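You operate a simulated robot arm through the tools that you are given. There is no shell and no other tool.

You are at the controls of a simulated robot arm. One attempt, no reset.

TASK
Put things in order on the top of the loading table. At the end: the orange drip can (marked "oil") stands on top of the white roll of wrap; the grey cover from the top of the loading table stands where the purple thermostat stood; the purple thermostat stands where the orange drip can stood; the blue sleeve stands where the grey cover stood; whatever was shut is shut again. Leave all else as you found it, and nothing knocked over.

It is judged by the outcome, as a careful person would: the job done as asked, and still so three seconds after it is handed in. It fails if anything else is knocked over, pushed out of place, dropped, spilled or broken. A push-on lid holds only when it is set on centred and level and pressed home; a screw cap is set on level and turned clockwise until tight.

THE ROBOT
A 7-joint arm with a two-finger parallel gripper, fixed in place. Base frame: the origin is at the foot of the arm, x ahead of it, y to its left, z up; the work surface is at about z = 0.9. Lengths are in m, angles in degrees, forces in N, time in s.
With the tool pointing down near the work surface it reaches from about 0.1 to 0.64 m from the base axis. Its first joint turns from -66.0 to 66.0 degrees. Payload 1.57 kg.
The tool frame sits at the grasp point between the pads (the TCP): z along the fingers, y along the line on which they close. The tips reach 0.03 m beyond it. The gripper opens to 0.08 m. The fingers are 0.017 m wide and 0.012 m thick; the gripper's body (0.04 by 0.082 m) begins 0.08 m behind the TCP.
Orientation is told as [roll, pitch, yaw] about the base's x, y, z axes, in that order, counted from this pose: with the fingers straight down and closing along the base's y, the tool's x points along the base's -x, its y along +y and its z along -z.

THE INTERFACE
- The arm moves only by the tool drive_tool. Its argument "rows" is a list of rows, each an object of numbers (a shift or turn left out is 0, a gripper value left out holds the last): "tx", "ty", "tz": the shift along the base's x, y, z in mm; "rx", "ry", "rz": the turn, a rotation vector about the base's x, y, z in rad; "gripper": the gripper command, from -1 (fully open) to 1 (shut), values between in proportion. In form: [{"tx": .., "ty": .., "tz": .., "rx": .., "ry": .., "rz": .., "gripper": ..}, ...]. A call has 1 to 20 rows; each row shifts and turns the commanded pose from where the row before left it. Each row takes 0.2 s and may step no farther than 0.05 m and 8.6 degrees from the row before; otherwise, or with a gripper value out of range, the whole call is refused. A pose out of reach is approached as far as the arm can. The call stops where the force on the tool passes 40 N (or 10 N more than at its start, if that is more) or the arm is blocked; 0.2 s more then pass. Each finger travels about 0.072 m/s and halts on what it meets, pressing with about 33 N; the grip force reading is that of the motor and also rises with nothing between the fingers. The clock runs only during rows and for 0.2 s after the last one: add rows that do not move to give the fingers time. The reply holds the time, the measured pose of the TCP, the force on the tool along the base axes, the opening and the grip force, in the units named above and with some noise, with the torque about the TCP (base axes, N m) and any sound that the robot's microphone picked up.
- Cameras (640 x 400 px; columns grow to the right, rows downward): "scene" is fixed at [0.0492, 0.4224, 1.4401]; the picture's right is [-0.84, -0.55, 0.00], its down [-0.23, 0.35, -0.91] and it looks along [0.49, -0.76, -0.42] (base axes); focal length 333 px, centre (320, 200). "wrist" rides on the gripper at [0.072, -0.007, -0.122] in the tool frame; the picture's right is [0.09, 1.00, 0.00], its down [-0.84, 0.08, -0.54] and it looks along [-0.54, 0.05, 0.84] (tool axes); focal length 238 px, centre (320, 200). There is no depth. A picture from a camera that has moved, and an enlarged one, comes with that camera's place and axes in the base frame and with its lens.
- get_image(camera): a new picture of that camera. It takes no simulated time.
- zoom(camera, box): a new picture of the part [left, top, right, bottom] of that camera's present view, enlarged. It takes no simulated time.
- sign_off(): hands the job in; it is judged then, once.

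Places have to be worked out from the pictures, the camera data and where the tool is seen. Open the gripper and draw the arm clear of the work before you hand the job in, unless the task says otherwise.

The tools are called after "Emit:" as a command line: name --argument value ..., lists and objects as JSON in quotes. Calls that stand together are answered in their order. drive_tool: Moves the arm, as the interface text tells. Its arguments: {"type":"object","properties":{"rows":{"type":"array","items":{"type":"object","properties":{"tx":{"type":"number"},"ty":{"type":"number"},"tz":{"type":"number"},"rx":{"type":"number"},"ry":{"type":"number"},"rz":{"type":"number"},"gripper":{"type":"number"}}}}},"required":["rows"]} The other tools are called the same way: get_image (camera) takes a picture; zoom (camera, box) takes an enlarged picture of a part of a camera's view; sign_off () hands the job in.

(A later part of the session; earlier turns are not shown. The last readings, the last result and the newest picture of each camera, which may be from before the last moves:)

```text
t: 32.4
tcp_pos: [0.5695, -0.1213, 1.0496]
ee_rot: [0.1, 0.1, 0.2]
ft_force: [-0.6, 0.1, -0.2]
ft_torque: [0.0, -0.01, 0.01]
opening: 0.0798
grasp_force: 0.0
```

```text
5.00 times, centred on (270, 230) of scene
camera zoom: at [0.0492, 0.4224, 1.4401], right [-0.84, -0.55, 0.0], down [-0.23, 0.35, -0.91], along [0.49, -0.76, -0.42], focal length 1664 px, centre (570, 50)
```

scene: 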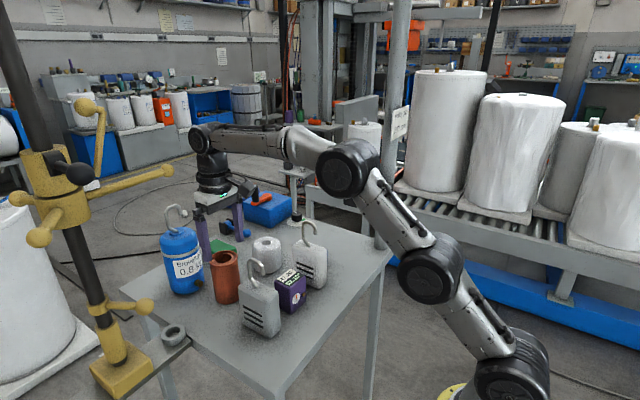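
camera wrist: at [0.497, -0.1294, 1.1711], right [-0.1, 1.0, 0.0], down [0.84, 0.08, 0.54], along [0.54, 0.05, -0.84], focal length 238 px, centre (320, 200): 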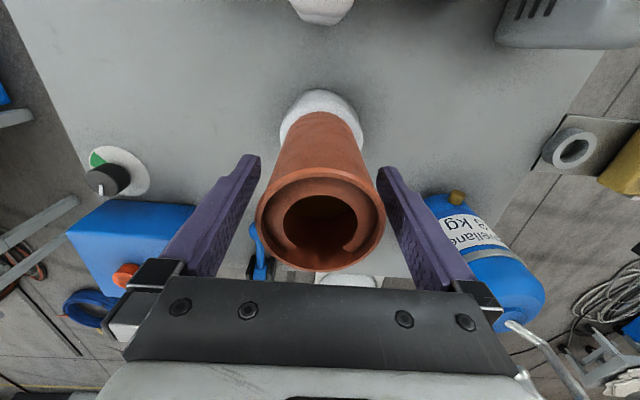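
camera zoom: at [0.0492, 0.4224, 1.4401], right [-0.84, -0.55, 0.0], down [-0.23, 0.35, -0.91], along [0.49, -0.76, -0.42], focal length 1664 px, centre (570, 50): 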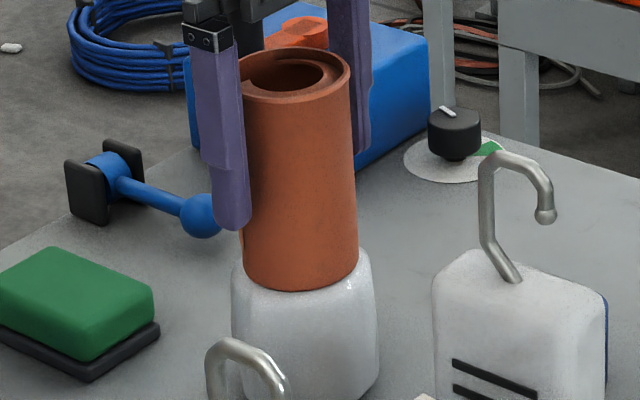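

The can stands stably on the roll. I'll rise and back off in −x (fingers slide past along ±y sides), staying away from the white cover's hook.

Emit:
drive_tool --rows '[{"tz": 10}, {"tz": 15}, {"tz": 15}, {"tz": 10, "tx": -10}, {"tz": 15, "tx": -15}, {"tz": 20, "tx": -20}, {"tz": 20, "tx": -20}, {}]'

Emit:
get_image --camera "wrist"

Emit:
get_image --camera "scene"

```text
t: 34.2
tcp_pos: [0.504, -0.1205, 1.1538]
ee_rot: [0.2, 0.0, 0.1]
ft_force: [1.2, -1.0, -0.4]
ft_torque: [0.01, -0.01, 0.01]
opening: 0.08
grasp_force: 0.1
```

```text
taken
camera wrist: at [0.4306, -0.1287, 1.2757], right [-0.1, 1.0, 0.0], down [0.84, 0.08, 0.54], along [0.54, 0.05, -0.84], focal length 238 px, centre (320, 200)
```

wrist: 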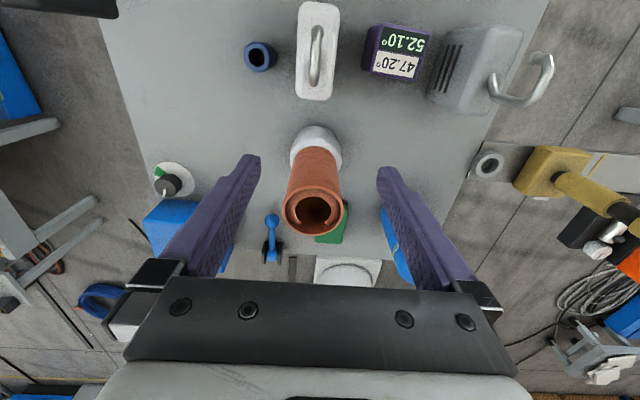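

```text
taken
```

scene: 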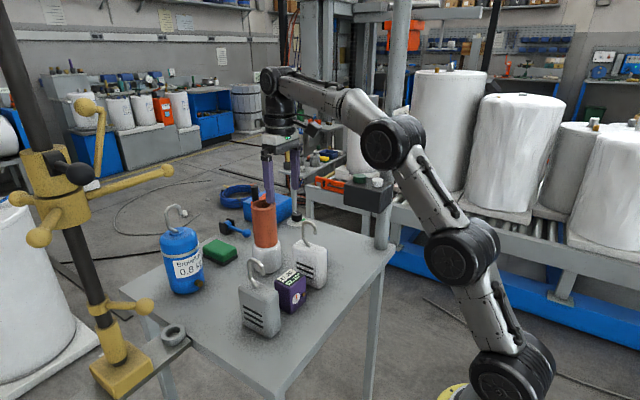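

Can-on-roll looks good. Next, move over toward the thermostat at safe height for measurement.

Emit:
drive_tool --rows '[{"tx": -25, "ty": 20}, {"tx": -25, "ty": 25}, {"tx": -25, "ty": 25}, {"tx": -25, "ty": 10}, {}, {}]'

Emit:
get_image --camera "wrist"

Emit:
zoom --camera "wrist" --box '[180, 60, 460, 250]'

```text
t: 35.6
tcp_pos: [0.4048, -0.041, 1.1554]
ee_rot: [0.1, 0.0, 0.2]
ft_force: [-0.4, 0.4, 0.3]
ft_torque: [-0.02, 0.01, 0.03]
opening: 0.0801
grasp_force: 0.0
```

```text
taken
camera wrist: at [0.3309, -0.0493, 1.2767], right [-0.1, 1.0, 0.0], down [0.84, 0.08, 0.54], along [0.54, 0.05, -0.84], focal length 238 px, centre (320, 200)
```

wrist: 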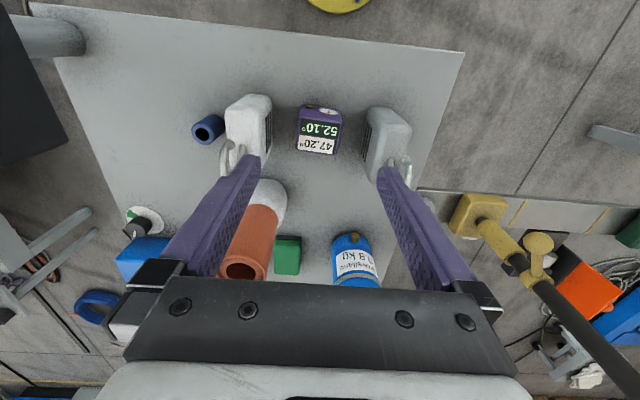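

```text
2.11 times, centred on (320, 155) of wrist
camera zoom: at [0.3309, -0.0493, 1.2767], right [-0.1, 1.0, 0.0], down [0.84, 0.08, 0.54], along [0.54, 0.05, -0.84], focal length 502 px, centre (320, 295)
```

zoom: 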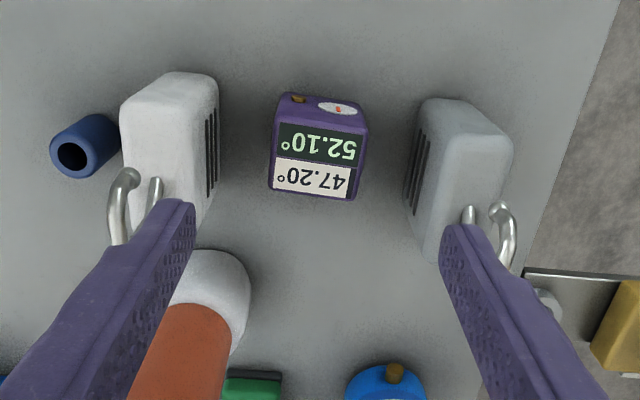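

Thermostat: centre ≈ (0.431, −0.0415), about 58 mm wide in y, aligned with axes; ~42–44 mm gaps to both covers, enough for the fingers. I'll move above it and check alignment.

Emit:
drive_tool --rows '[{"tx": 26}, {"tz": -40}, {"tz": -40}, {"tz": -35}, {}, {}]'

Emit:
get_image --camera "wrist"

Emit:
zoom --camera "scene" --box '[200, 190, 360, 340]'

```text
t: 37.0
tcp_pos: [0.4302, -0.0407, 1.0407]
ee_rot: [0.1, 0.0, 0.2]
ft_force: [0.3, 0.2, -0.7]
ft_torque: [-0.03, 0.03, -0.01]
opening: 0.08
grasp_force: 0.1
```

```text
taken
camera wrist: at [0.3571, -0.0494, 1.1621], right [-0.1, 1.0, 0.0], down [0.84, 0.08, 0.54], along [0.54, 0.05, -0.84], focal length 238 px, centre (320, 200)
```

wrist: 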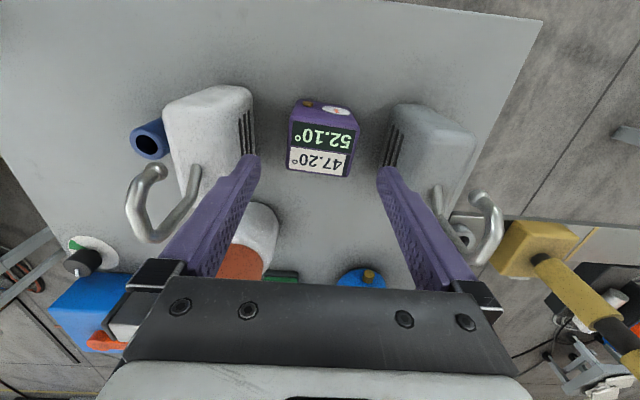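

```text
2.67 times, centred on (280, 265) of scene
camera zoom: at [0.0492, 0.4224, 1.4401], right [-0.84, -0.55, 0.0], down [-0.23, 0.35, -0.91], along [0.49, -0.76, -0.42], focal length 888 px, centre (427, 27)
```

zoom: 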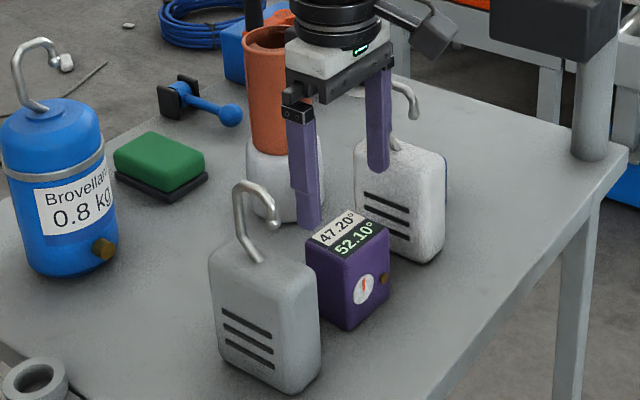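

Alignment within ~2–3 mm. I'll nudge (+2, +1 mm) and descend to z≈0.955.

Emit:
drive_tool --rows '[{"tx": 2, "ty": 1}, {"tz": -25}, {"tz": -25}, {"tz": -20}, {"tz": -15}, {}, {}]'

Emit:
get_image --camera "wrist"

Emit:
zoom --camera "scene" --box '[200, 190, 360, 340]'

```text
t: 38.6
tcp_pos: [0.4321, -0.0394, 0.9542]
ee_rot: [0.0, 0.1, 0.2]
ft_force: [0.4, 0.1, 0.8]
ft_torque: [-0.03, -0.01, 0.0]
opening: 0.08
grasp_force: 0.1
```

```text
taken
camera wrist: at [0.3587, -0.0478, 1.0757], right [-0.1, 1.0, 0.0], down [0.84, 0.08, 0.54], along [0.54, 0.05, -0.84], focal length 238 px, centre (320, 200)
```

wrist: 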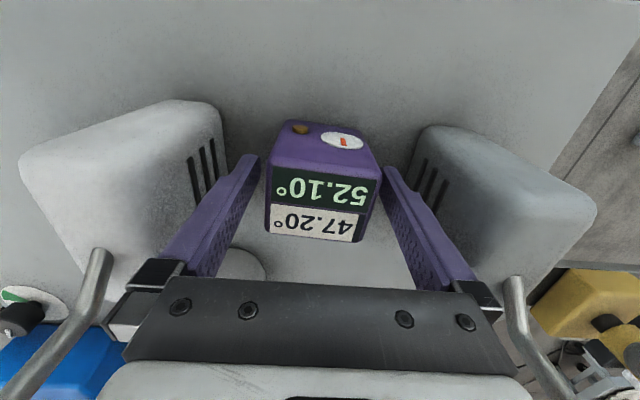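

```text
2.67 times, centred on (280, 265) of scene
camera zoom: at [0.0492, 0.4224, 1.4401], right [-0.84, -0.55, 0.0], down [-0.23, 0.35, -0.91], along [0.49, -0.76, -0.42], focal length 888 px, centre (427, 27)
```

zoom: 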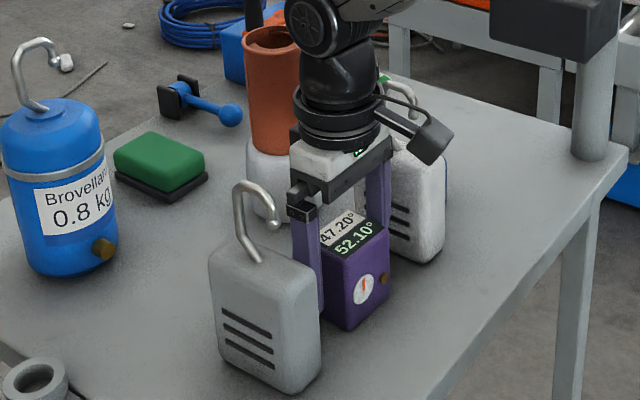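

Centred. Closing on the thermostat.

Emit:
drive_tool --rows '[{"gripper": -0.2}, {"gripper": 0.2}, {"gripper": 0.5}, {"gripper": 1.0}, {}, {}, {}]'

Emit:
get_image --camera "wrist"

```text
t: 40.2
tcp_pos: [0.4303, -0.0401, 0.956]
ee_rot: [0.1, 0.0, 0.2]
ft_force: [-0.1, -1.0, -1.1]
ft_torque: [-0.08, 0.0, -0.03]
opening: 0.0585
grasp_force: 32.9
```

```text
taken
camera wrist: at [0.3587, -0.0478, 1.0759], right [-0.1, 1.0, 0.0], down [0.84, 0.08, 0.54], along [0.54, 0.05, -0.84], focal length 238 px, centre (320, 200)
```

wrist: 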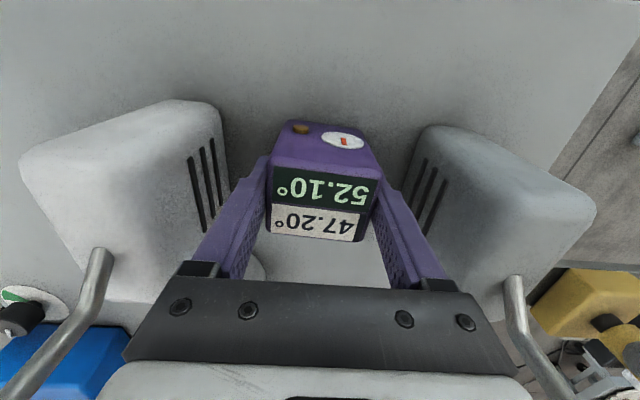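

Gripped with no displacement. Thermostat's spot: (0.432, −0.040). Lifting straight up ~188 mm to clear the hooks.

Emit:
drive_tool --rows '[{"tz": 4}, {"tz": 14}, {"tz": 25}, {"tz": 25}, {"tz": 30}, {"tz": 30}, {"tz": 30}, {"tz": 20}, {"tz": 10}, {}, {}]'

Emit:
get_image --camera "wrist"

Emit:
get_image --camera "scene"

```text
t: 42.6
tcp_pos: [0.4334, -0.0389, 1.143]
ee_rot: [0.1, 0.0, 0.2]
ft_force: [1.3, 0.4, -1.8]
ft_torque: [-0.02, 0.01, -0.01]
opening: 0.0582
grasp_force: 32.8
```

```text
taken
camera wrist: at [0.3597, -0.0473, 1.2641], right [-0.1, 1.0, 0.0], down [0.84, 0.08, 0.54], along [0.54, 0.05, -0.84], focal length 238 px, centre (320, 200)
```

wrist: 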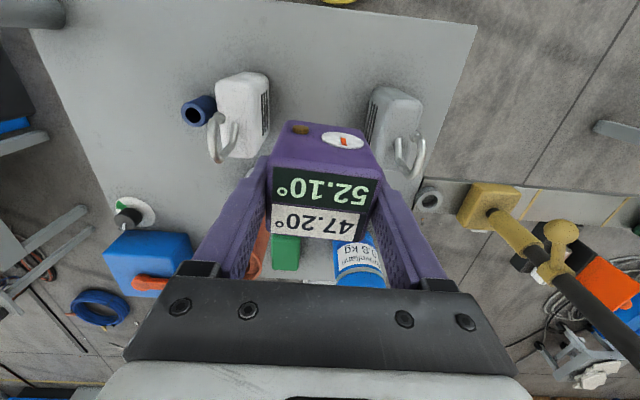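

```text
taken
```

scene: 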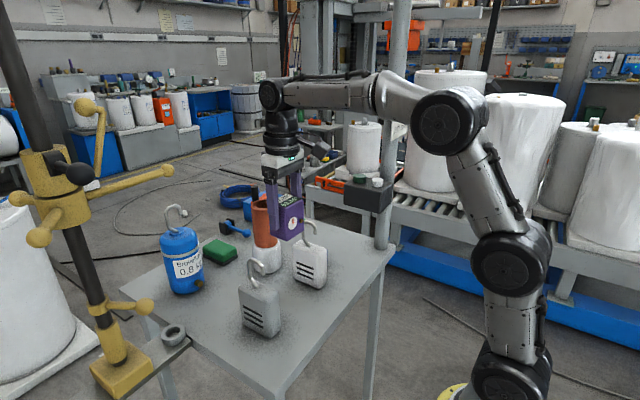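

Holding firmly. Path: +67 mm in x (behind the cover hooks), then +58.5 mm in y, then forward and down to the can's old spot.

Emit:
drive_tool --rows '[{"tx": 22}, {"tx": 25}, {"tx": 20}, {"ty": 15}, {"ty": 20}, {"ty": 20}, {"ty": 3.5}, {"tz": -25}, {"tz": -25, "tx": 10}, {"tx": 25}, {"tx": 25}, {"tx": 9}, {}, {}]'

Emit:
get_image --camera "wrist"

Emit:
zoom --camera "scene" --box '[140, 180, 340, 320]'

```text
t: 45.6
tcp_pos: [0.5692, 0.0195, 1.0939]
ee_rot: [0.1, 0.0, 0.4]
ft_force: [1.0, -1.0, -2.3]
ft_torque: [-0.03, -0.03, 0.0]
opening: 0.058
grasp_force: 33.3
```

```text
taken
camera wrist: at [0.4962, 0.0104, 1.215], right [-0.1, 1.0, 0.0], down [0.84, 0.08, 0.54], along [0.54, 0.05, -0.84], focal length 238 px, centre (320, 200)
```

wrist: 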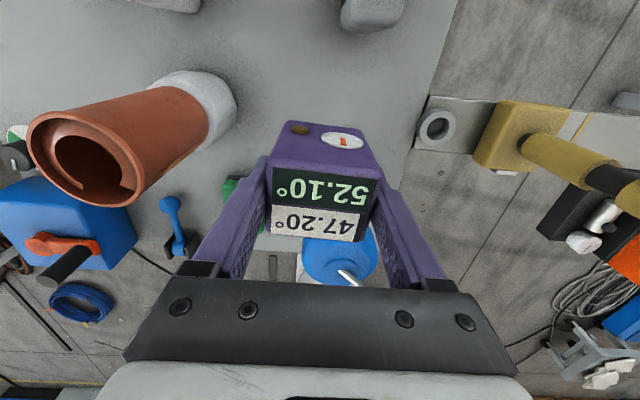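

```text
2.86 times, centred on (240, 250) of scene
camera zoom: at [0.0493, 0.4224, 1.4401], right [-0.84, -0.55, 0.0], down [-0.23, 0.35, -0.91], along [0.49, -0.76, -0.42], focal length 951 px, centre (549, 57)
```

zoom: 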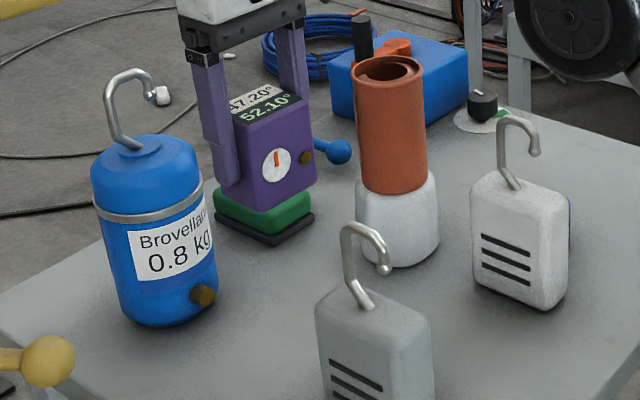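

Above the can's former spot. Descending to just above the table.

Emit:
drive_tool --rows '[{"tz": -25}, {"tz": -25}, {"tz": -25}, {"tz": -25}, {"tz": -20}, {"tz": -12}, {}, {}]'

Emit:
zoom --camera "scene" --box '[140, 180, 340, 320]'

```text
t: 47.4
tcp_pos: [0.5679, 0.0205, 0.9616]
ee_rot: [0.2, 0.0, 0.2]
ft_force: [0.1, 0.3, -2.0]
ft_torque: [0.0, -0.01, -0.06]
opening: 0.058
grasp_force: 33.2
```

```text
2.86 times, centred on (240, 250) of scene
camera zoom: at [0.0493, 0.4224, 1.4401], right [-0.84, -0.55, 0.0], down [-0.23, 0.35, -0.91], along [0.49, -0.76, -0.42], focal length 951 px, centre (549, 57)
```

zoom: 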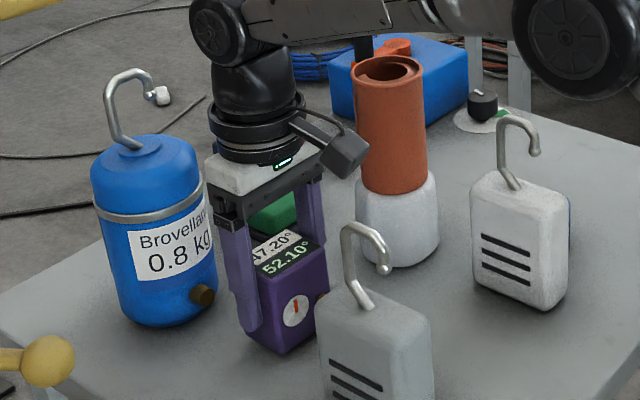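

Clear of neighbours; now lowering the last few mm in 1 mm steps.

Emit:
drive_tool --rows '[{"tz": -1.5}, {"tz": -1.5}, {"tz": -1}, {}, {}]'

```text
t: 48.6
tcp_pos: [0.569, 0.019, 0.9573]
ee_rot: [0.1, 0.0, 0.2]
ft_force: [0.1, 0.4, -1.4]
ft_torque: [-0.01, -0.02, 0.01]
opening: 0.0583
grasp_force: 33.0
```

Emit:
drive_tool --rows '[{"tz": -1}, {}, {}]'

```text
t: 49.4
tcp_pos: [0.5691, 0.018, 0.9554]
ee_rot: [0.1, -0.1, 0.2]
ft_force: [0.0, -0.1, -2.1]
ft_torque: [0.03, -0.01, 0.0]
opening: 0.0579
grasp_force: 32.9
```

Emit:
drive_tool --rows '[{"tz": -0.8}, {}, {}]'

```text
t: 50.2
tcp_pos: [0.5688, 0.0192, 0.9553]
ee_rot: [0.2, -0.1, 0.1]
ft_force: [0.8, 0.1, -1.5]
ft_torque: [-0.01, 0.02, 0.0]
opening: 0.058
grasp_force: 32.8
```

Emit:
drive_tool --rows '[{"tz": -0.8}, {}, {}]'

```text
t: 51.0
tcp_pos: [0.5682, 0.0192, 0.9554]
ee_rot: [0.1, 0.0, 0.2]
ft_force: [-0.5, 0.6, -0.5]
ft_torque: [0.01, 0.01, -0.04]
opening: 0.0576
grasp_force: 33.2
```

Load is transferring to the table. One last 0.5 mm and release slowly.

Emit:
drive_tool --rows '[{"tz": -0.5}, {}, {"gripper": 0.4}, {"gripper": 0.3}, {"gripper": 0.1}, {"gripper": -0.3}, {"gripper": -0.7}, {"gripper": -1}, {}, {}]'

Emit:
get_image --camera "wrist"

Emit:
zoom --camera "scene" --box '[140, 180, 340, 320]'

```text
t: 53.2
tcp_pos: [0.5697, 0.0193, 0.9526]
ee_rot: [0.0, 0.0, 0.2]
ft_force: [-0.4, -0.4, 0.7]
ft_torque: [0.03, 0.0, -0.04]
opening: 0.0798
grasp_force: 0.1
```

```text
taken
camera wrist: at [0.496, 0.0104, 1.0752], right [-0.1, 1.0, 0.0], down [0.84, 0.08, 0.54], along [0.54, 0.05, -0.84], focal length 238 px, centre (320, 200)
```

wrist: 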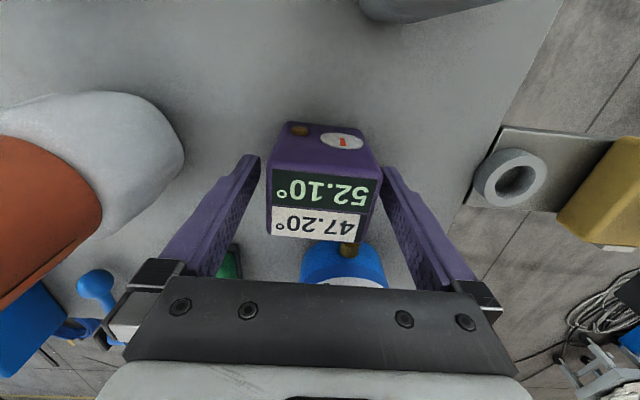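

```text
2.86 times, centred on (240, 250) of scene
camera zoom: at [0.0492, 0.4224, 1.4401], right [-0.84, -0.55, 0.0], down [-0.23, 0.35, -0.91], along [0.49, -0.76, -0.42], focal length 951 px, centre (549, 57)
```

zoom: 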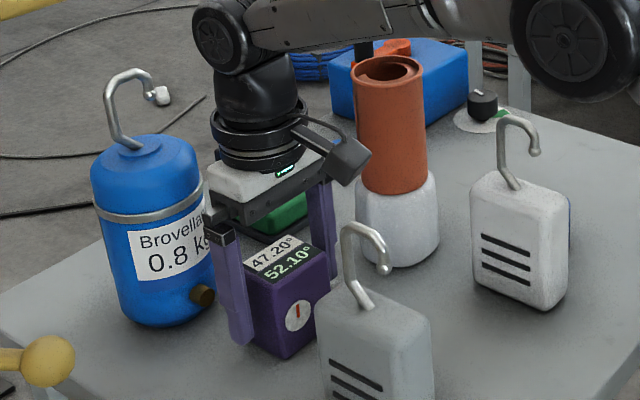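

Thermostat is in place. Rising clear, then going to look at the grey cover from several positions.

Emit:
drive_tool --rows '[{"tz": 25}, {"tz": 30}, {"tz": 30}, {"tz": 30}, {"tz": 20, "tx": -20}, {"tz": 25, "tx": -25}, {"tx": -30, "ty": 15, "tz": 10}, {"tx": -30, "ty": 15}, {}]'

Emit:
get_image --camera "wrist"

Emit:
zoom --camera "wrist" --box '[240, 20, 400, 180]'

Emit:
zoom --camera "scene" --box '[220, 240, 300, 350]'

```text
t: 55.2
tcp_pos: [0.4635, 0.0497, 1.1222]
ee_rot: [0.2, 0.1, 0.2]
ft_force: [0.5, 0.1, 0.0]
ft_torque: [0.01, 0.01, 0.02]
opening: 0.0801
grasp_force: 0.0
```

```text
taken
camera wrist: at [0.391, 0.0418, 1.2431], right [-0.1, 1.0, 0.0], down [0.84, 0.08, 0.54], along [0.54, 0.05, -0.84], focal length 238 px, centre (320, 200)
```

wrist: 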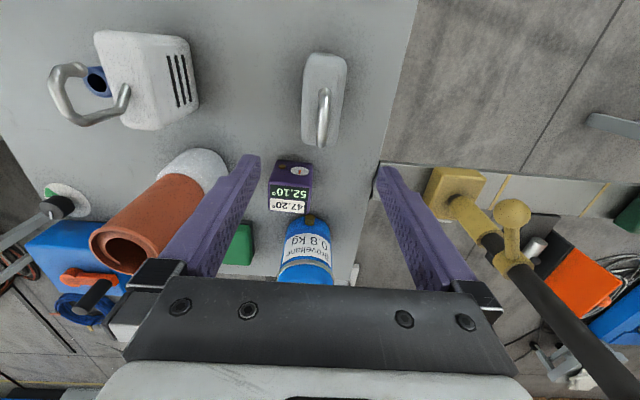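

```text
2.50 times, centred on (320, 100) of wrist
camera zoom: at [0.391, 0.0418, 1.2431], right [-0.1, 1.0, 0.0], down [0.84, 0.08, 0.54], along [0.54, 0.05, -0.84], focal length 596 px, centre (320, 450)
```

zoom: 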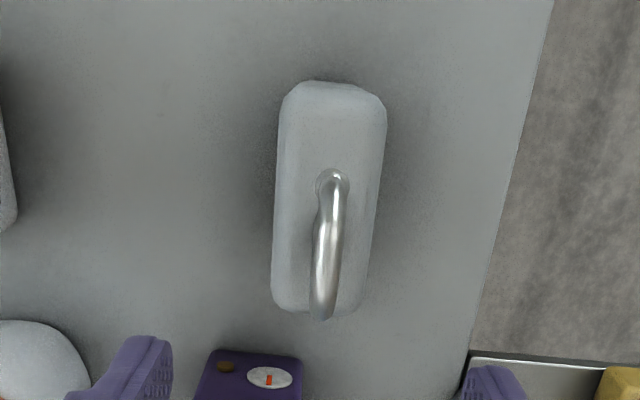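

```text
3.64 times, centred on (260, 295) of scene
camera zoom: at [0.0492, 0.4224, 1.4401], right [-0.84, -0.55, 0.0], down [-0.23, 0.35, -0.91], along [0.49, -0.76, -0.42], focal length 1210 px, centre (538, -146)
```

zoom: 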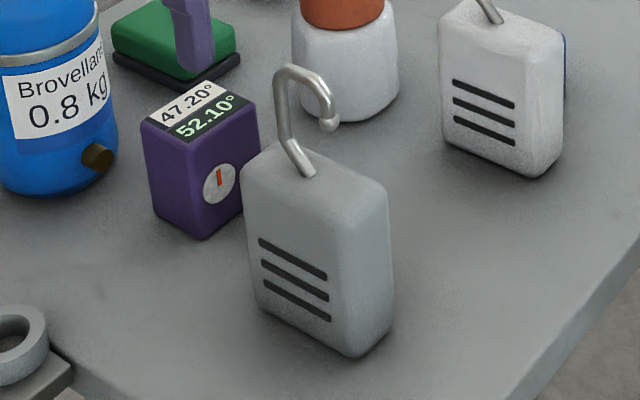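

Grey cover: body ≈ 0.08 (x) × 0.039 (y) × 0.10 (z), centre ≈ (0.442, 0.049), hook top ≈ 1.073. I'll grip across y with TCP near z≈1.00 so the palm clears the hook. First align above.

Emit:
drive_tool --rows '[{"tx": -21.5, "ty": -1}, {"tz": -15}, {"tz": -15}, {}, {}]'

Emit:
get_image --camera "wrist"

Emit:
zoom --camera "scene" --box '[200, 210, 330, 350]'

```text
t: 56.4
tcp_pos: [0.4417, 0.0475, 1.0933]
ee_rot: [0.1, -0.1, 0.2]
ft_force: [0.2, 0.1, 0.6]
ft_torque: [-0.01, 0.01, -0.02]
opening: 0.0802
grasp_force: 0.0
```

```text
taken
camera wrist: at [0.3693, 0.0392, 1.2151], right [-0.1, 1.0, 0.0], down [0.84, 0.08, 0.54], along [0.54, 0.05, -0.84], focal length 238 px, centre (320, 200)
```

wrist: 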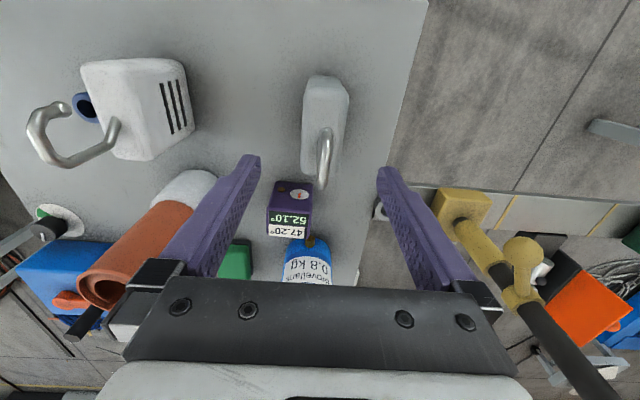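

```text
2.86 times, centred on (265, 280) of scene
camera zoom: at [0.0492, 0.4224, 1.4401], right [-0.84, -0.55, 0.0], down [-0.23, 0.35, -0.91], along [0.49, -0.76, -0.42], focal length 951 px, centre (477, -29)
```

zoom: 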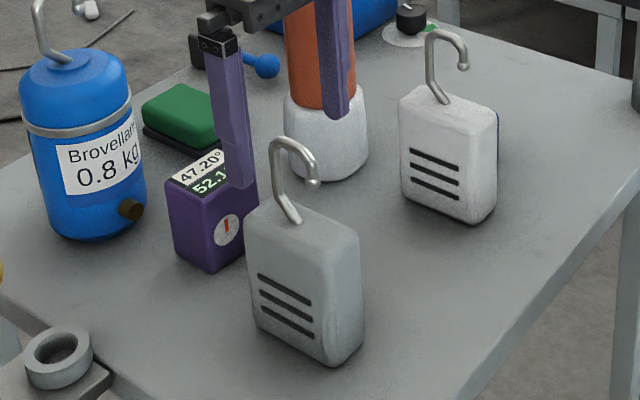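

Body centre appears ~3 mm to +y. Nudge and descend to z≈1.003 in careful steps.

Emit:
drive_tool --rows '[{"ty": 3}, {}, {"tz": -20}, {"tz": -20}, {"tz": -20}, {"tz": -15}, {"tz": -10}, {"tz": -5}, {}, {}]'

Emit:
get_image --camera "wrist"

Emit:
zoom --camera "scene" --box '[200, 210, 330, 350]'

```text
t: 58.6
tcp_pos: [0.4426, 0.0502, 1.0025]
ee_rot: [0.1, 0.0, 0.2]
ft_force: [0.9, -0.5, -0.4]
ft_torque: [0.01, 0.0, -0.02]
opening: 0.0799
grasp_force: 0.1
```

```text
taken
camera wrist: at [0.3695, 0.0414, 1.1241], right [-0.1, 1.0, 0.0], down [0.84, 0.08, 0.54], along [0.54, 0.05, -0.84], focal length 238 px, centre (320, 200)
```

wrist: 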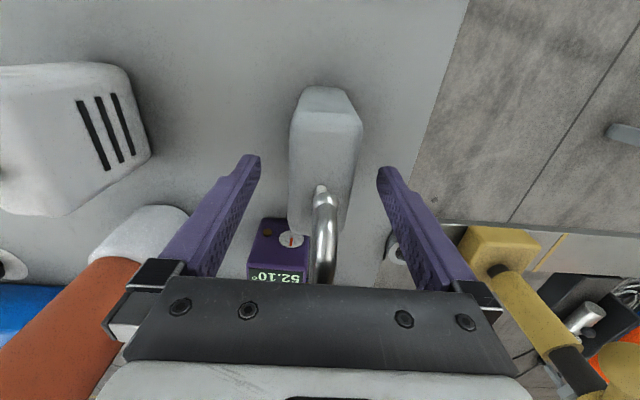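

```text
2.86 times, centred on (265, 280) of scene
camera zoom: at [0.0492, 0.4224, 1.4401], right [-0.84, -0.55, 0.0], down [-0.23, 0.35, -0.91], along [0.49, -0.76, -0.42], focal length 951 px, centre (477, -29)
```

zoom: 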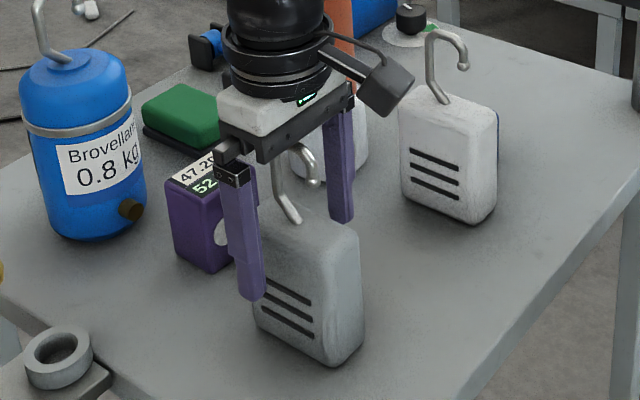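

Centred, with ~20 mm finger overlap and the palm just above the hook. Lower 2 mm more, then close.

Emit:
drive_tool --rows '[{"tz": -2}, {}, {"gripper": -0.2}, {"gripper": 0.1}, {"gripper": 0.4}, {"gripper": 0.7}, {"gripper": 1.0}, {}, {}, {}]'

Emit:
get_image --camera "wrist"

```text
t: 60.8
tcp_pos: [0.4417, 0.0492, 1.0004]
ee_rot: [0.1, 0.1, 0.1]
ft_force: [-0.5, 1.4, -0.1]
ft_torque: [0.03, 0.03, 0.0]
opening: 0.0398
grasp_force: 32.9
```

```text
taken
camera wrist: at [0.3694, 0.0412, 1.1221], right [-0.1, 1.0, 0.0], down [0.84, 0.08, 0.54], along [0.54, 0.05, -0.84], focal length 238 px, centre (320, 200)
```

wrist: 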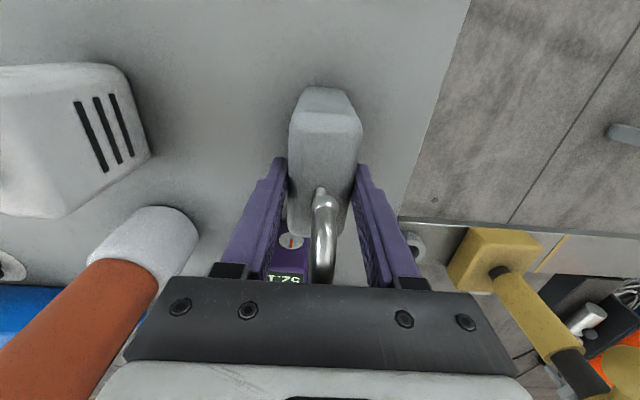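

Gripped (39.8 mm). Grey cover's spot: (0.442, 0.0497). Lifting gently and looking.

Emit:
drive_tool --rows '[{"tz": 3}, {"tz": 7}, {"tz": 10}, {"tz": 10}, {"tz": 10}, {}, {}]'

Emit:
zoom --camera "scene" --box '[200, 190, 330, 350]'

Emit:
get_image --camera "wrist"

```text
t: 62.4
tcp_pos: [0.4424, 0.0488, 1.0427]
ee_rot: [0.2, 0.0, 0.2]
ft_force: [-1.2, 0.4, -1.6]
ft_torque: [0.0, -0.01, 0.0]
opening: 0.0399
grasp_force: 32.9
```

```text
2.50 times, centred on (265, 270) of scene
camera zoom: at [0.0493, 0.4224, 1.4401], right [-0.84, -0.55, 0.0], down [-0.23, 0.35, -0.91], along [0.49, -0.76, -0.42], focal length 832 px, centre (458, 25)
```

zoom: 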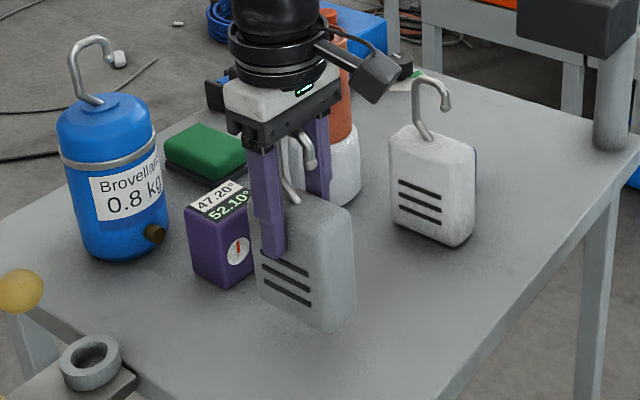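

```text
taken
camera wrist: at [0.3694, 0.0417, 1.1628], right [-0.1, 1.0, 0.0], down [0.84, 0.08, 0.54], along [0.54, 0.05, -0.84], focal length 238 px, centre (320, 200)
```

wrist: 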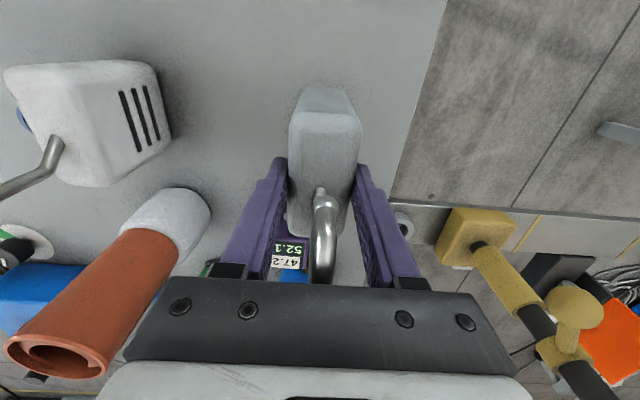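

Nothing underneath; cover hangs straight. Moving to the thermostat's former spot (−9.5, −89 mm).

Emit:
drive_tool --rows '[{"ty": -10}, {"ty": -20, "tx": -3}, {"ty": -20, "tx": -3}, {"ty": -20, "tx": -3.5}, {"ty": -15}, {"ty": -4}, {}, {"tz": -15}, {"tz": -12}, {"tz": -8}, {}, {}]'

Emit:
zoom --camera "scene" --box '[220, 190, 350, 330]'

Emit:
get_image --camera "wrist"

```text
t: 65.0
tcp_pos: [0.4328, -0.039, 1.0068]
ee_rot: [0.0, 0.0, 0.2]
ft_force: [0.4, -0.2, -3.7]
ft_torque: [0.02, 0.0, 0.01]
opening: 0.0399
grasp_force: 33.1
```

```text
2.86 times, centred on (285, 260) of scene
camera zoom: at [0.0493, 0.4224, 1.4401], right [-0.84, -0.55, 0.0], down [-0.23, 0.35, -0.91], along [0.49, -0.76, -0.42], focal length 951 px, centre (420, 29)
```

zoom: 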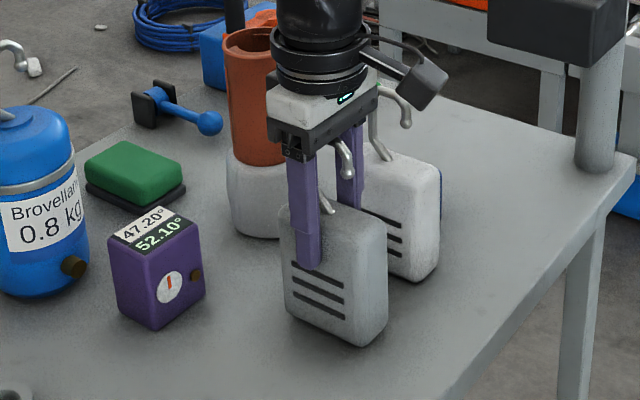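

```text
taken
camera wrist: at [0.3597, -0.0468, 1.1284], right [-0.1, 1.0, 0.0], down [0.84, 0.08, 0.54], along [0.54, 0.05, -0.84], focal length 238 px, centre (320, 200)
```

wrist: 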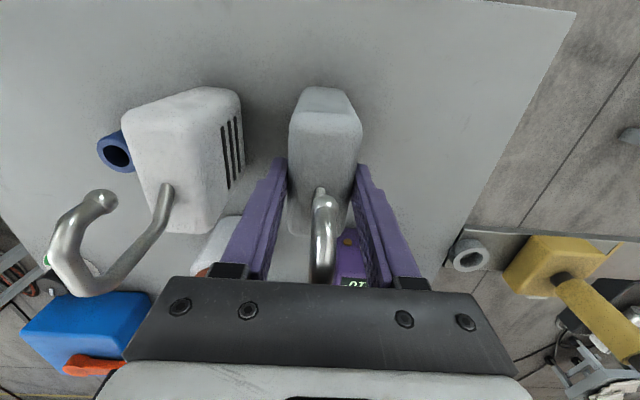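

In place laterally. Lowering the last ~6 mm in small steps to contact.

Emit:
drive_tool --rows '[{"tz": -2}, {"tz": -1.5}, {"tz": -1}, {}, {}]'

```text
t: 66.2
tcp_pos: [0.4335, -0.0388, 1.0029]
ee_rot: [0.1, 0.1, 0.1]
ft_force: [-0.9, 0.0, -2.4]
ft_torque: [0.02, 0.0, -0.01]
opening: 0.0398
grasp_force: 32.7
```

Emit:
drive_tool --rows '[{"tz": -1}, {}, {}]'

Emit:
drive_tool --rows '[{"tz": -0.7}, {}, {}]'

```text
t: 67.0
tcp_pos: [0.4333, -0.0386, 1.0015]
ee_rot: [0.1, 0.0, 0.2]
ft_force: [0.4, -0.4, -2.7]
ft_torque: [0.0, -0.02, -0.01]
opening: 0.0401
grasp_force: 32.8
```

```text
t: 67.8
tcp_pos: [0.433, -0.04, 1.0011]
ee_rot: [0.1, 0.1, 0.2]
ft_force: [0.8, -0.4, -3.3]
ft_torque: [0.02, -0.02, -0.02]
opening: 0.0397
grasp_force: 33.2
```

Not yet touching; continuing in small steps.

Emit:
drive_tool --rows '[{"tz": -0.7}, {}, {}]'

Emit:
drive_tool --rows '[{"tz": -0.6}, {}, {}]'

```text
t: 68.6
tcp_pos: [0.4326, -0.0387, 1.001]
ee_rot: [0.0, -0.1, 0.3]
ft_force: [-1.4, -0.6, 7.7]
ft_torque: [-0.24, 0.58, -0.04]
opening: 0.0396
grasp_force: 33.2
```

```text
t: 69.4
tcp_pos: [0.433, -0.0397, 1.0006]
ee_rot: [0.1, -0.1, 0.2]
ft_force: [-7.1, 0.9, 21.1]
ft_torque: [-0.13, 0.84, -0.03]
opening: 0.0398
grasp_force: 33.0
```

Firm contact now (21 N). Ease up ~1 mm, then check the load before opening.

Emit:
drive_tool --rows '[{"tz": 0.8}, {}, {}]'

```text
t: 70.2
tcp_pos: [0.4327, -0.04, 1.0016]
ee_rot: [0.1, -0.1, 0.2]
ft_force: [-5.7, 1.5, 19.8]
ft_torque: [-0.09, 0.08, -0.03]
opening: 0.0399
grasp_force: 33.8
```

Emit:
drive_tool --rows '[{"tz": 0.7}, {}, {}]'

```text
t: 71.0
tcp_pos: [0.4336, -0.0397, 1.0003]
ee_rot: [0.2, -0.1, 0.2]
ft_force: [0.5, 2.7, 14.0]
ft_torque: [0.09, -0.63, 0.14]
opening: 0.0401
grasp_force: 32.8
```

Emit:
drive_tool --rows '[{"tz": 0.5}, {}, {}]'

```text
t: 71.8
tcp_pos: [0.4324, -0.0388, 1.0012]
ee_rot: [0.1, 0.1, 0.1]
ft_force: [4.6, 0.5, 8.6]
ft_torque: [-0.1, -0.85, 0.08]
opening: 0.0394
grasp_force: 33.0
```

Emit:
drive_tool --rows '[{"tz": 0.5}, {}, {}]'

Emit:
zoom --camera "scene" --box '[250, 210, 330, 310]'

```text
t: 72.6
tcp_pos: [0.4317, -0.0389, 1.0004]
ee_rot: [0.1, 0.1, 0.2]
ft_force: [3.8, -1.7, 5.7]
ft_torque: [-0.29, -0.6, 0.01]
opening: 0.0398
grasp_force: 33.0
```

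```text
4.00 times, centred on (290, 260) of scene
camera zoom: at [0.0492, 0.4224, 1.4401], right [-0.84, -0.55, 0.0], down [-0.23, 0.35, -0.91], along [0.49, -0.76, -0.42], focal length 1331 px, centre (440, -40)
```

zoom: 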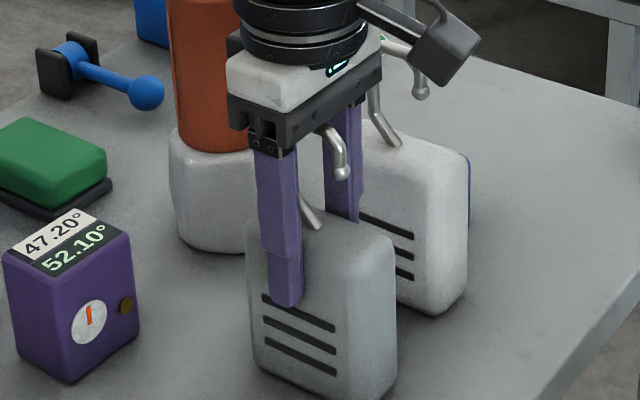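

The cover is upright and the load is small (~6–8 N). Another 0.3 mm up, then open.

Emit:
drive_tool --rows '[{"tz": 0.4}, {}, {"gripper": 0.6}, {"gripper": 0.4}, {"gripper": 0.2}, {"gripper": -0.2}, {"gripper": -0.6}, {"gripper": -1}, {}, {}]'

Emit:
get_image --camera "wrist"

Emit:
zoom --camera "scene" --box '[220, 190, 350, 330]'

```text
t: 74.8
tcp_pos: [0.433, -0.0392, 1.0025]
ee_rot: [0.1, 0.0, 0.2]
ft_force: [-0.6, 0.3, -0.1]
ft_torque: [-0.01, -0.01, 0.0]
opening: 0.0802
grasp_force: 0.0
```

```text
taken
camera wrist: at [0.36, -0.0468, 1.1229], right [-0.1, 1.0, 0.0], down [0.84, 0.08, 0.54], along [0.54, 0.05, -0.84], focal length 238 px, centre (320, 200)
```

wrist: 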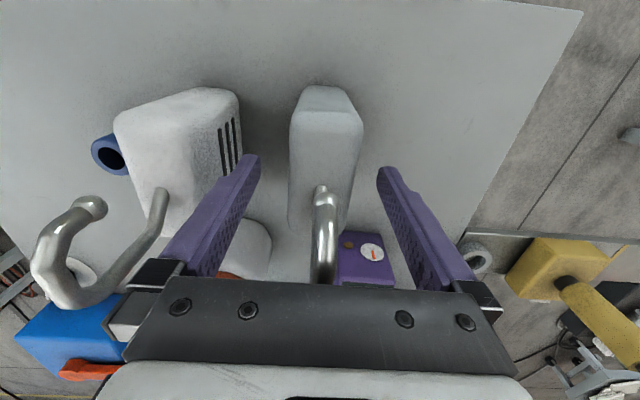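

```text
2.86 times, centred on (285, 260) of scene
camera zoom: at [0.0492, 0.4224, 1.4401], right [-0.84, -0.55, 0.0], down [-0.23, 0.35, -0.91], along [0.49, -0.76, -0.42], focal length 951 px, centre (420, 29)
```

zoom: 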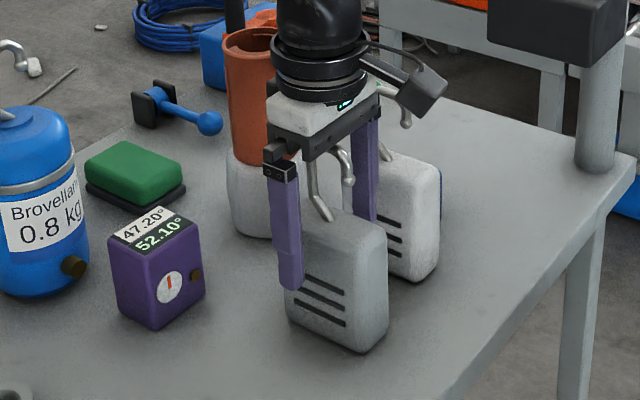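

Cover stands freely at the thermostat's spot. Rise straight up, then move over to look at the blue sleeve.

Emit:
drive_tool --rows '[{"tz": 15}, {"tz": 25}, {"tz": 30}, {"tz": 35}, {"tz": 35}, {"ty": -30, "tx": -5}, {"ty": -35, "tx": -5}, {"ty": -40, "tx": -5}, {"ty": -40}, {}, {}]'

Emit:
get_image --camera "wrist"

Emit:
zoom --camera "wrist" --box '[240, 80, 400, 220]'

Emit:
get_image --camera "scene"

```text
t: 77.2
tcp_pos: [0.4173, -0.1824, 1.1422]
ee_rot: [0.1, 0.1, 0.2]
ft_force: [0.8, 0.0, 0.1]
ft_torque: [0.02, -0.03, 0.01]
opening: 0.08
grasp_force: 0.1
```

```text
taken
camera wrist: at [0.3449, -0.1907, 1.2637], right [-0.1, 1.0, 0.0], down [0.84, 0.08, 0.54], along [0.54, 0.05, -0.84], focal length 238 px, centre (320, 200)
```

wrist: 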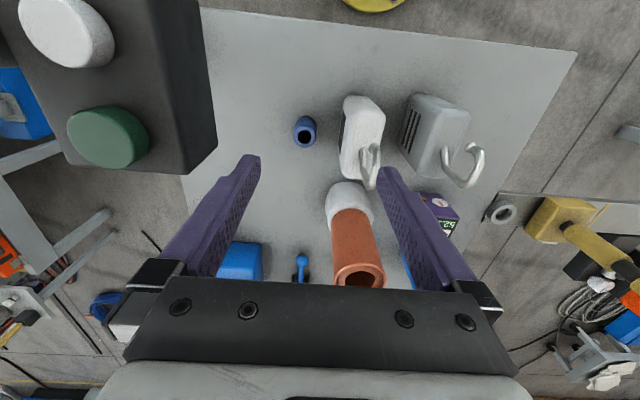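

```text
2.86 times, centred on (320, 150) of wrist
camera zoom: at [0.3449, -0.1907, 1.2637], right [-0.1, 1.0, 0.0], down [0.84, 0.08, 0.54], along [0.54, 0.05, -0.84], focal length 681 px, centre (320, 343)
```

zoom: 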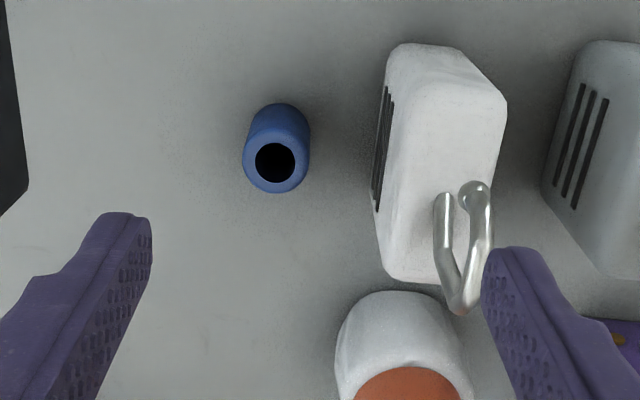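

```text
taken
```

scene: 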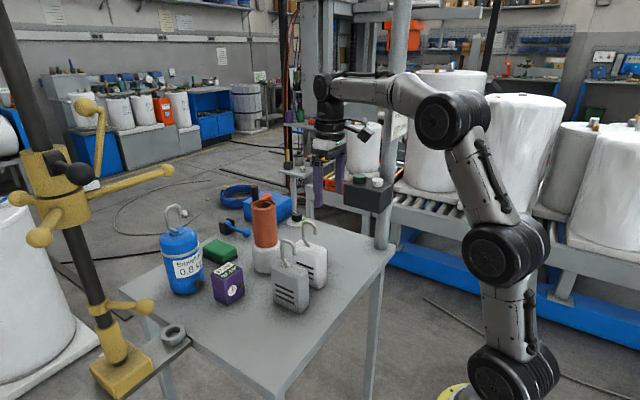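

Sleeve: centre ≈ (0.449, −0.2005), Ø≈0.032, top ≈ 0.948. White cover is ~32 mm away, so I'll pre-close the gripper to ~50 mm, align above, and check.

Emit:
drive_tool --rows '[{"tx": 16, "ty": -9, "gripper": -0.25}, {"tx": 15.5, "ty": -9}, {"tz": -35}, {"tz": -35}, {}, {}]'

Emit:
get_image --camera "wrist"

Emit:
zoom --camera "wrist" --box '[240, 80, 400, 220]'

```text
t: 78.6
tcp_pos: [0.4499, -0.2003, 1.0723]
ee_rot: [0.1, 0.0, 0.2]
ft_force: [-0.3, 0.7, 0.2]
ft_torque: [-0.03, 0.0, -0.01]
opening: 0.0501
grasp_force: 0.0
```

```text
taken
camera wrist: at [0.3773, -0.2088, 1.1928], right [-0.1, 1.0, 0.0], down [0.84, 0.08, 0.54], along [0.54, 0.05, -0.84], focal length 238 px, centre (320, 200)
```

wrist: 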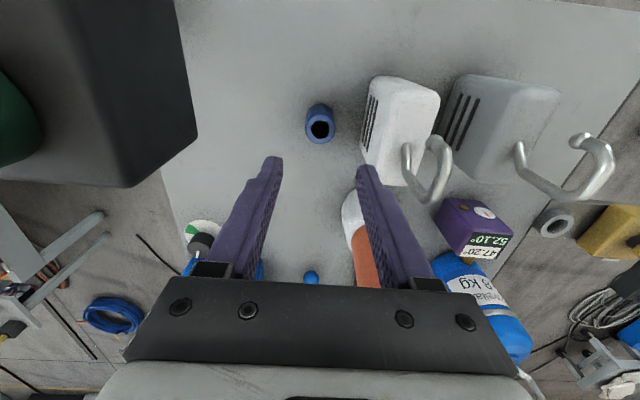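

```text
2.86 times, centred on (320, 150) of wrist
camera zoom: at [0.3773, -0.2088, 1.1928], right [-0.1, 1.0, 0.0], down [0.84, 0.08, 0.54], along [0.54, 0.05, -0.84], focal length 681 px, centre (320, 343)
```

zoom: 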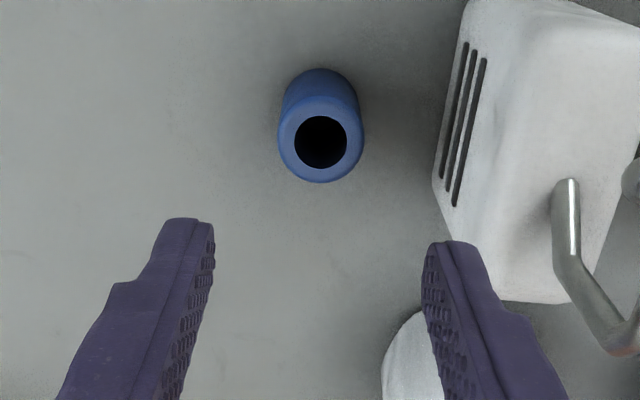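

Aligned (within ~1.5 mm), with ~13 mm clearance to the white cover. Descending to z≈0.938.

Emit:
drive_tool --rows '[{"tz": -30, "tx": -1}, {"tz": -30}, {"tz": -30}, {"tz": -20}, {"tz": -14}, {"tz": -10}, {}, {}]'

Emit:
get_image --camera "wrist"

Emit:
zoom --camera "scene" --box '[240, 180, 400, 320]'

```text
t: 80.4
tcp_pos: [0.4478, -0.2021, 0.9368]
ee_rot: [0.0, 0.0, 0.3]
ft_force: [-0.3, 0.5, -0.2]
ft_torque: [-0.01, 0.02, 0.03]
opening: 0.0498
grasp_force: 0.1
```

```text
taken
camera wrist: at [0.3749, -0.2102, 1.0579], right [-0.1, 1.0, 0.0], down [0.84, 0.08, 0.54], along [0.54, 0.05, -0.84], focal length 238 px, centre (320, 200)
```

wrist: 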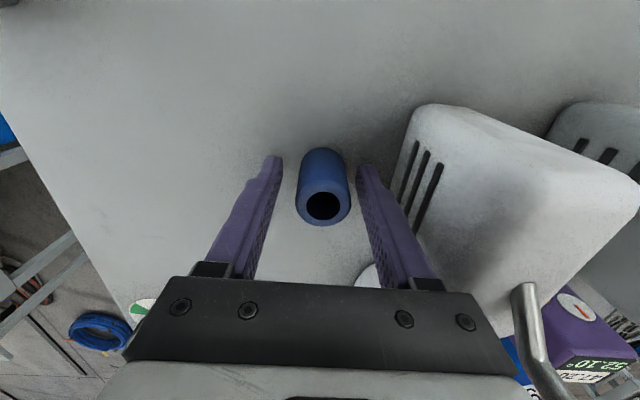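

```text
2.86 times, centred on (320, 250) of scene
camera zoom: at [0.0492, 0.4224, 1.4401], right [-0.84, -0.55, 0.0], down [-0.23, 0.35, -0.91], along [0.49, -0.76, -0.42], focal length 951 px, centre (320, 57)
```

zoom: 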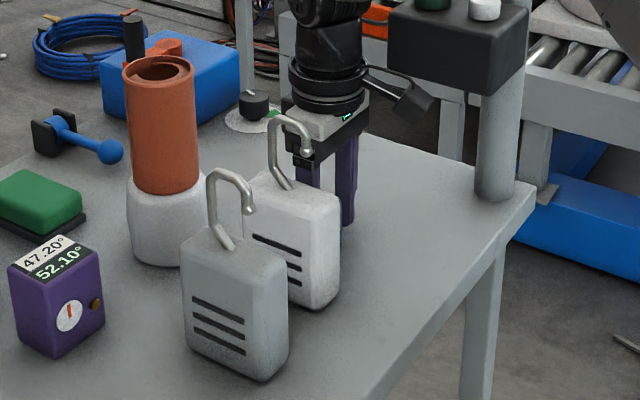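

Sleeve sits ~1.5 mm to +y; nudge and close.

Emit:
drive_tool --rows '[{"ty": 1.5}, {}, {"gripper": 0.1}, {"gripper": 0.4}, {"gripper": 0.7}, {"gripper": 1.0}, {}, {}, {}]'

Emit:
get_image --camera "wrist"

```text
t: 82.4
tcp_pos: [0.4492, -0.2004, 0.9375]
ee_rot: [0.1, 0.1, 0.3]
ft_force: [-0.3, -0.6, 0.6]
ft_torque: [0.01, 0.02, 0.01]
opening: 0.0305
grasp_force: 33.1
```

```text
taken
camera wrist: at [0.3756, -0.2086, 1.0582], right [-0.1, 1.0, 0.0], down [0.84, 0.08, 0.54], along [0.54, 0.05, -0.84], focal length 238 px, centre (320, 200)
```

wrist: 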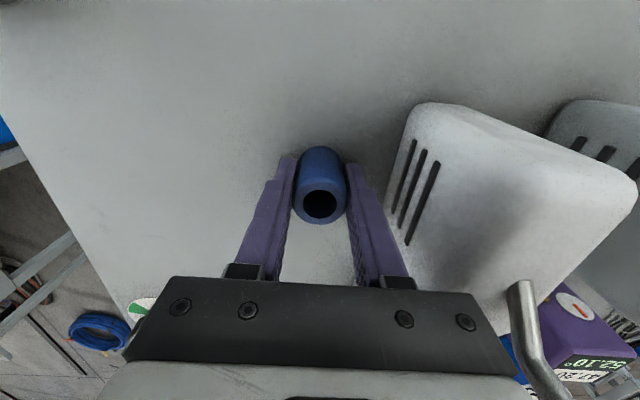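

Sleeve gripped (30.5 mm). Lifting straight up to z≈1.137 to pass above the hooks.

Emit:
drive_tool --rows '[{"tz": 4}, {"tz": 16}, {"tz": 30}, {"tz": 35}, {"tz": 35}, {"tz": 35}, {"tz": 30}, {"tz": 15}, {}, {}]'

Emit:
get_image --camera "wrist"

```text
t: 84.6
tcp_pos: [0.4474, -0.2, 1.1389]
ee_rot: [0.1, 0.0, 0.2]
ft_force: [-0.1, -0.8, -0.5]
ft_torque: [-0.01, -0.01, 0.02]
opening: 0.0304
grasp_force: 32.9
```

```text
taken
camera wrist: at [0.3747, -0.2086, 1.2602], right [-0.1, 1.0, 0.0], down [0.84, 0.08, 0.54], along [0.54, 0.05, -0.84], focal length 238 px, centre (320, 200)
```

wrist: 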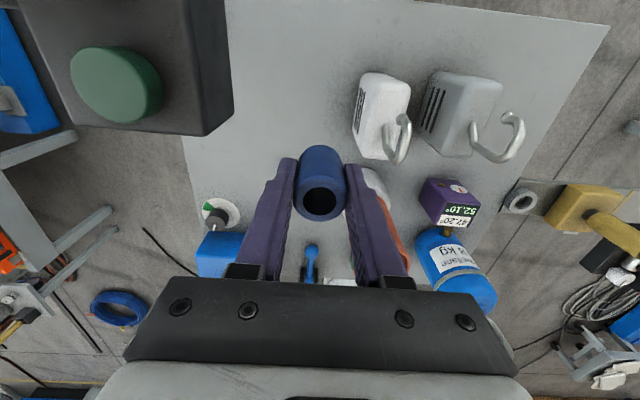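

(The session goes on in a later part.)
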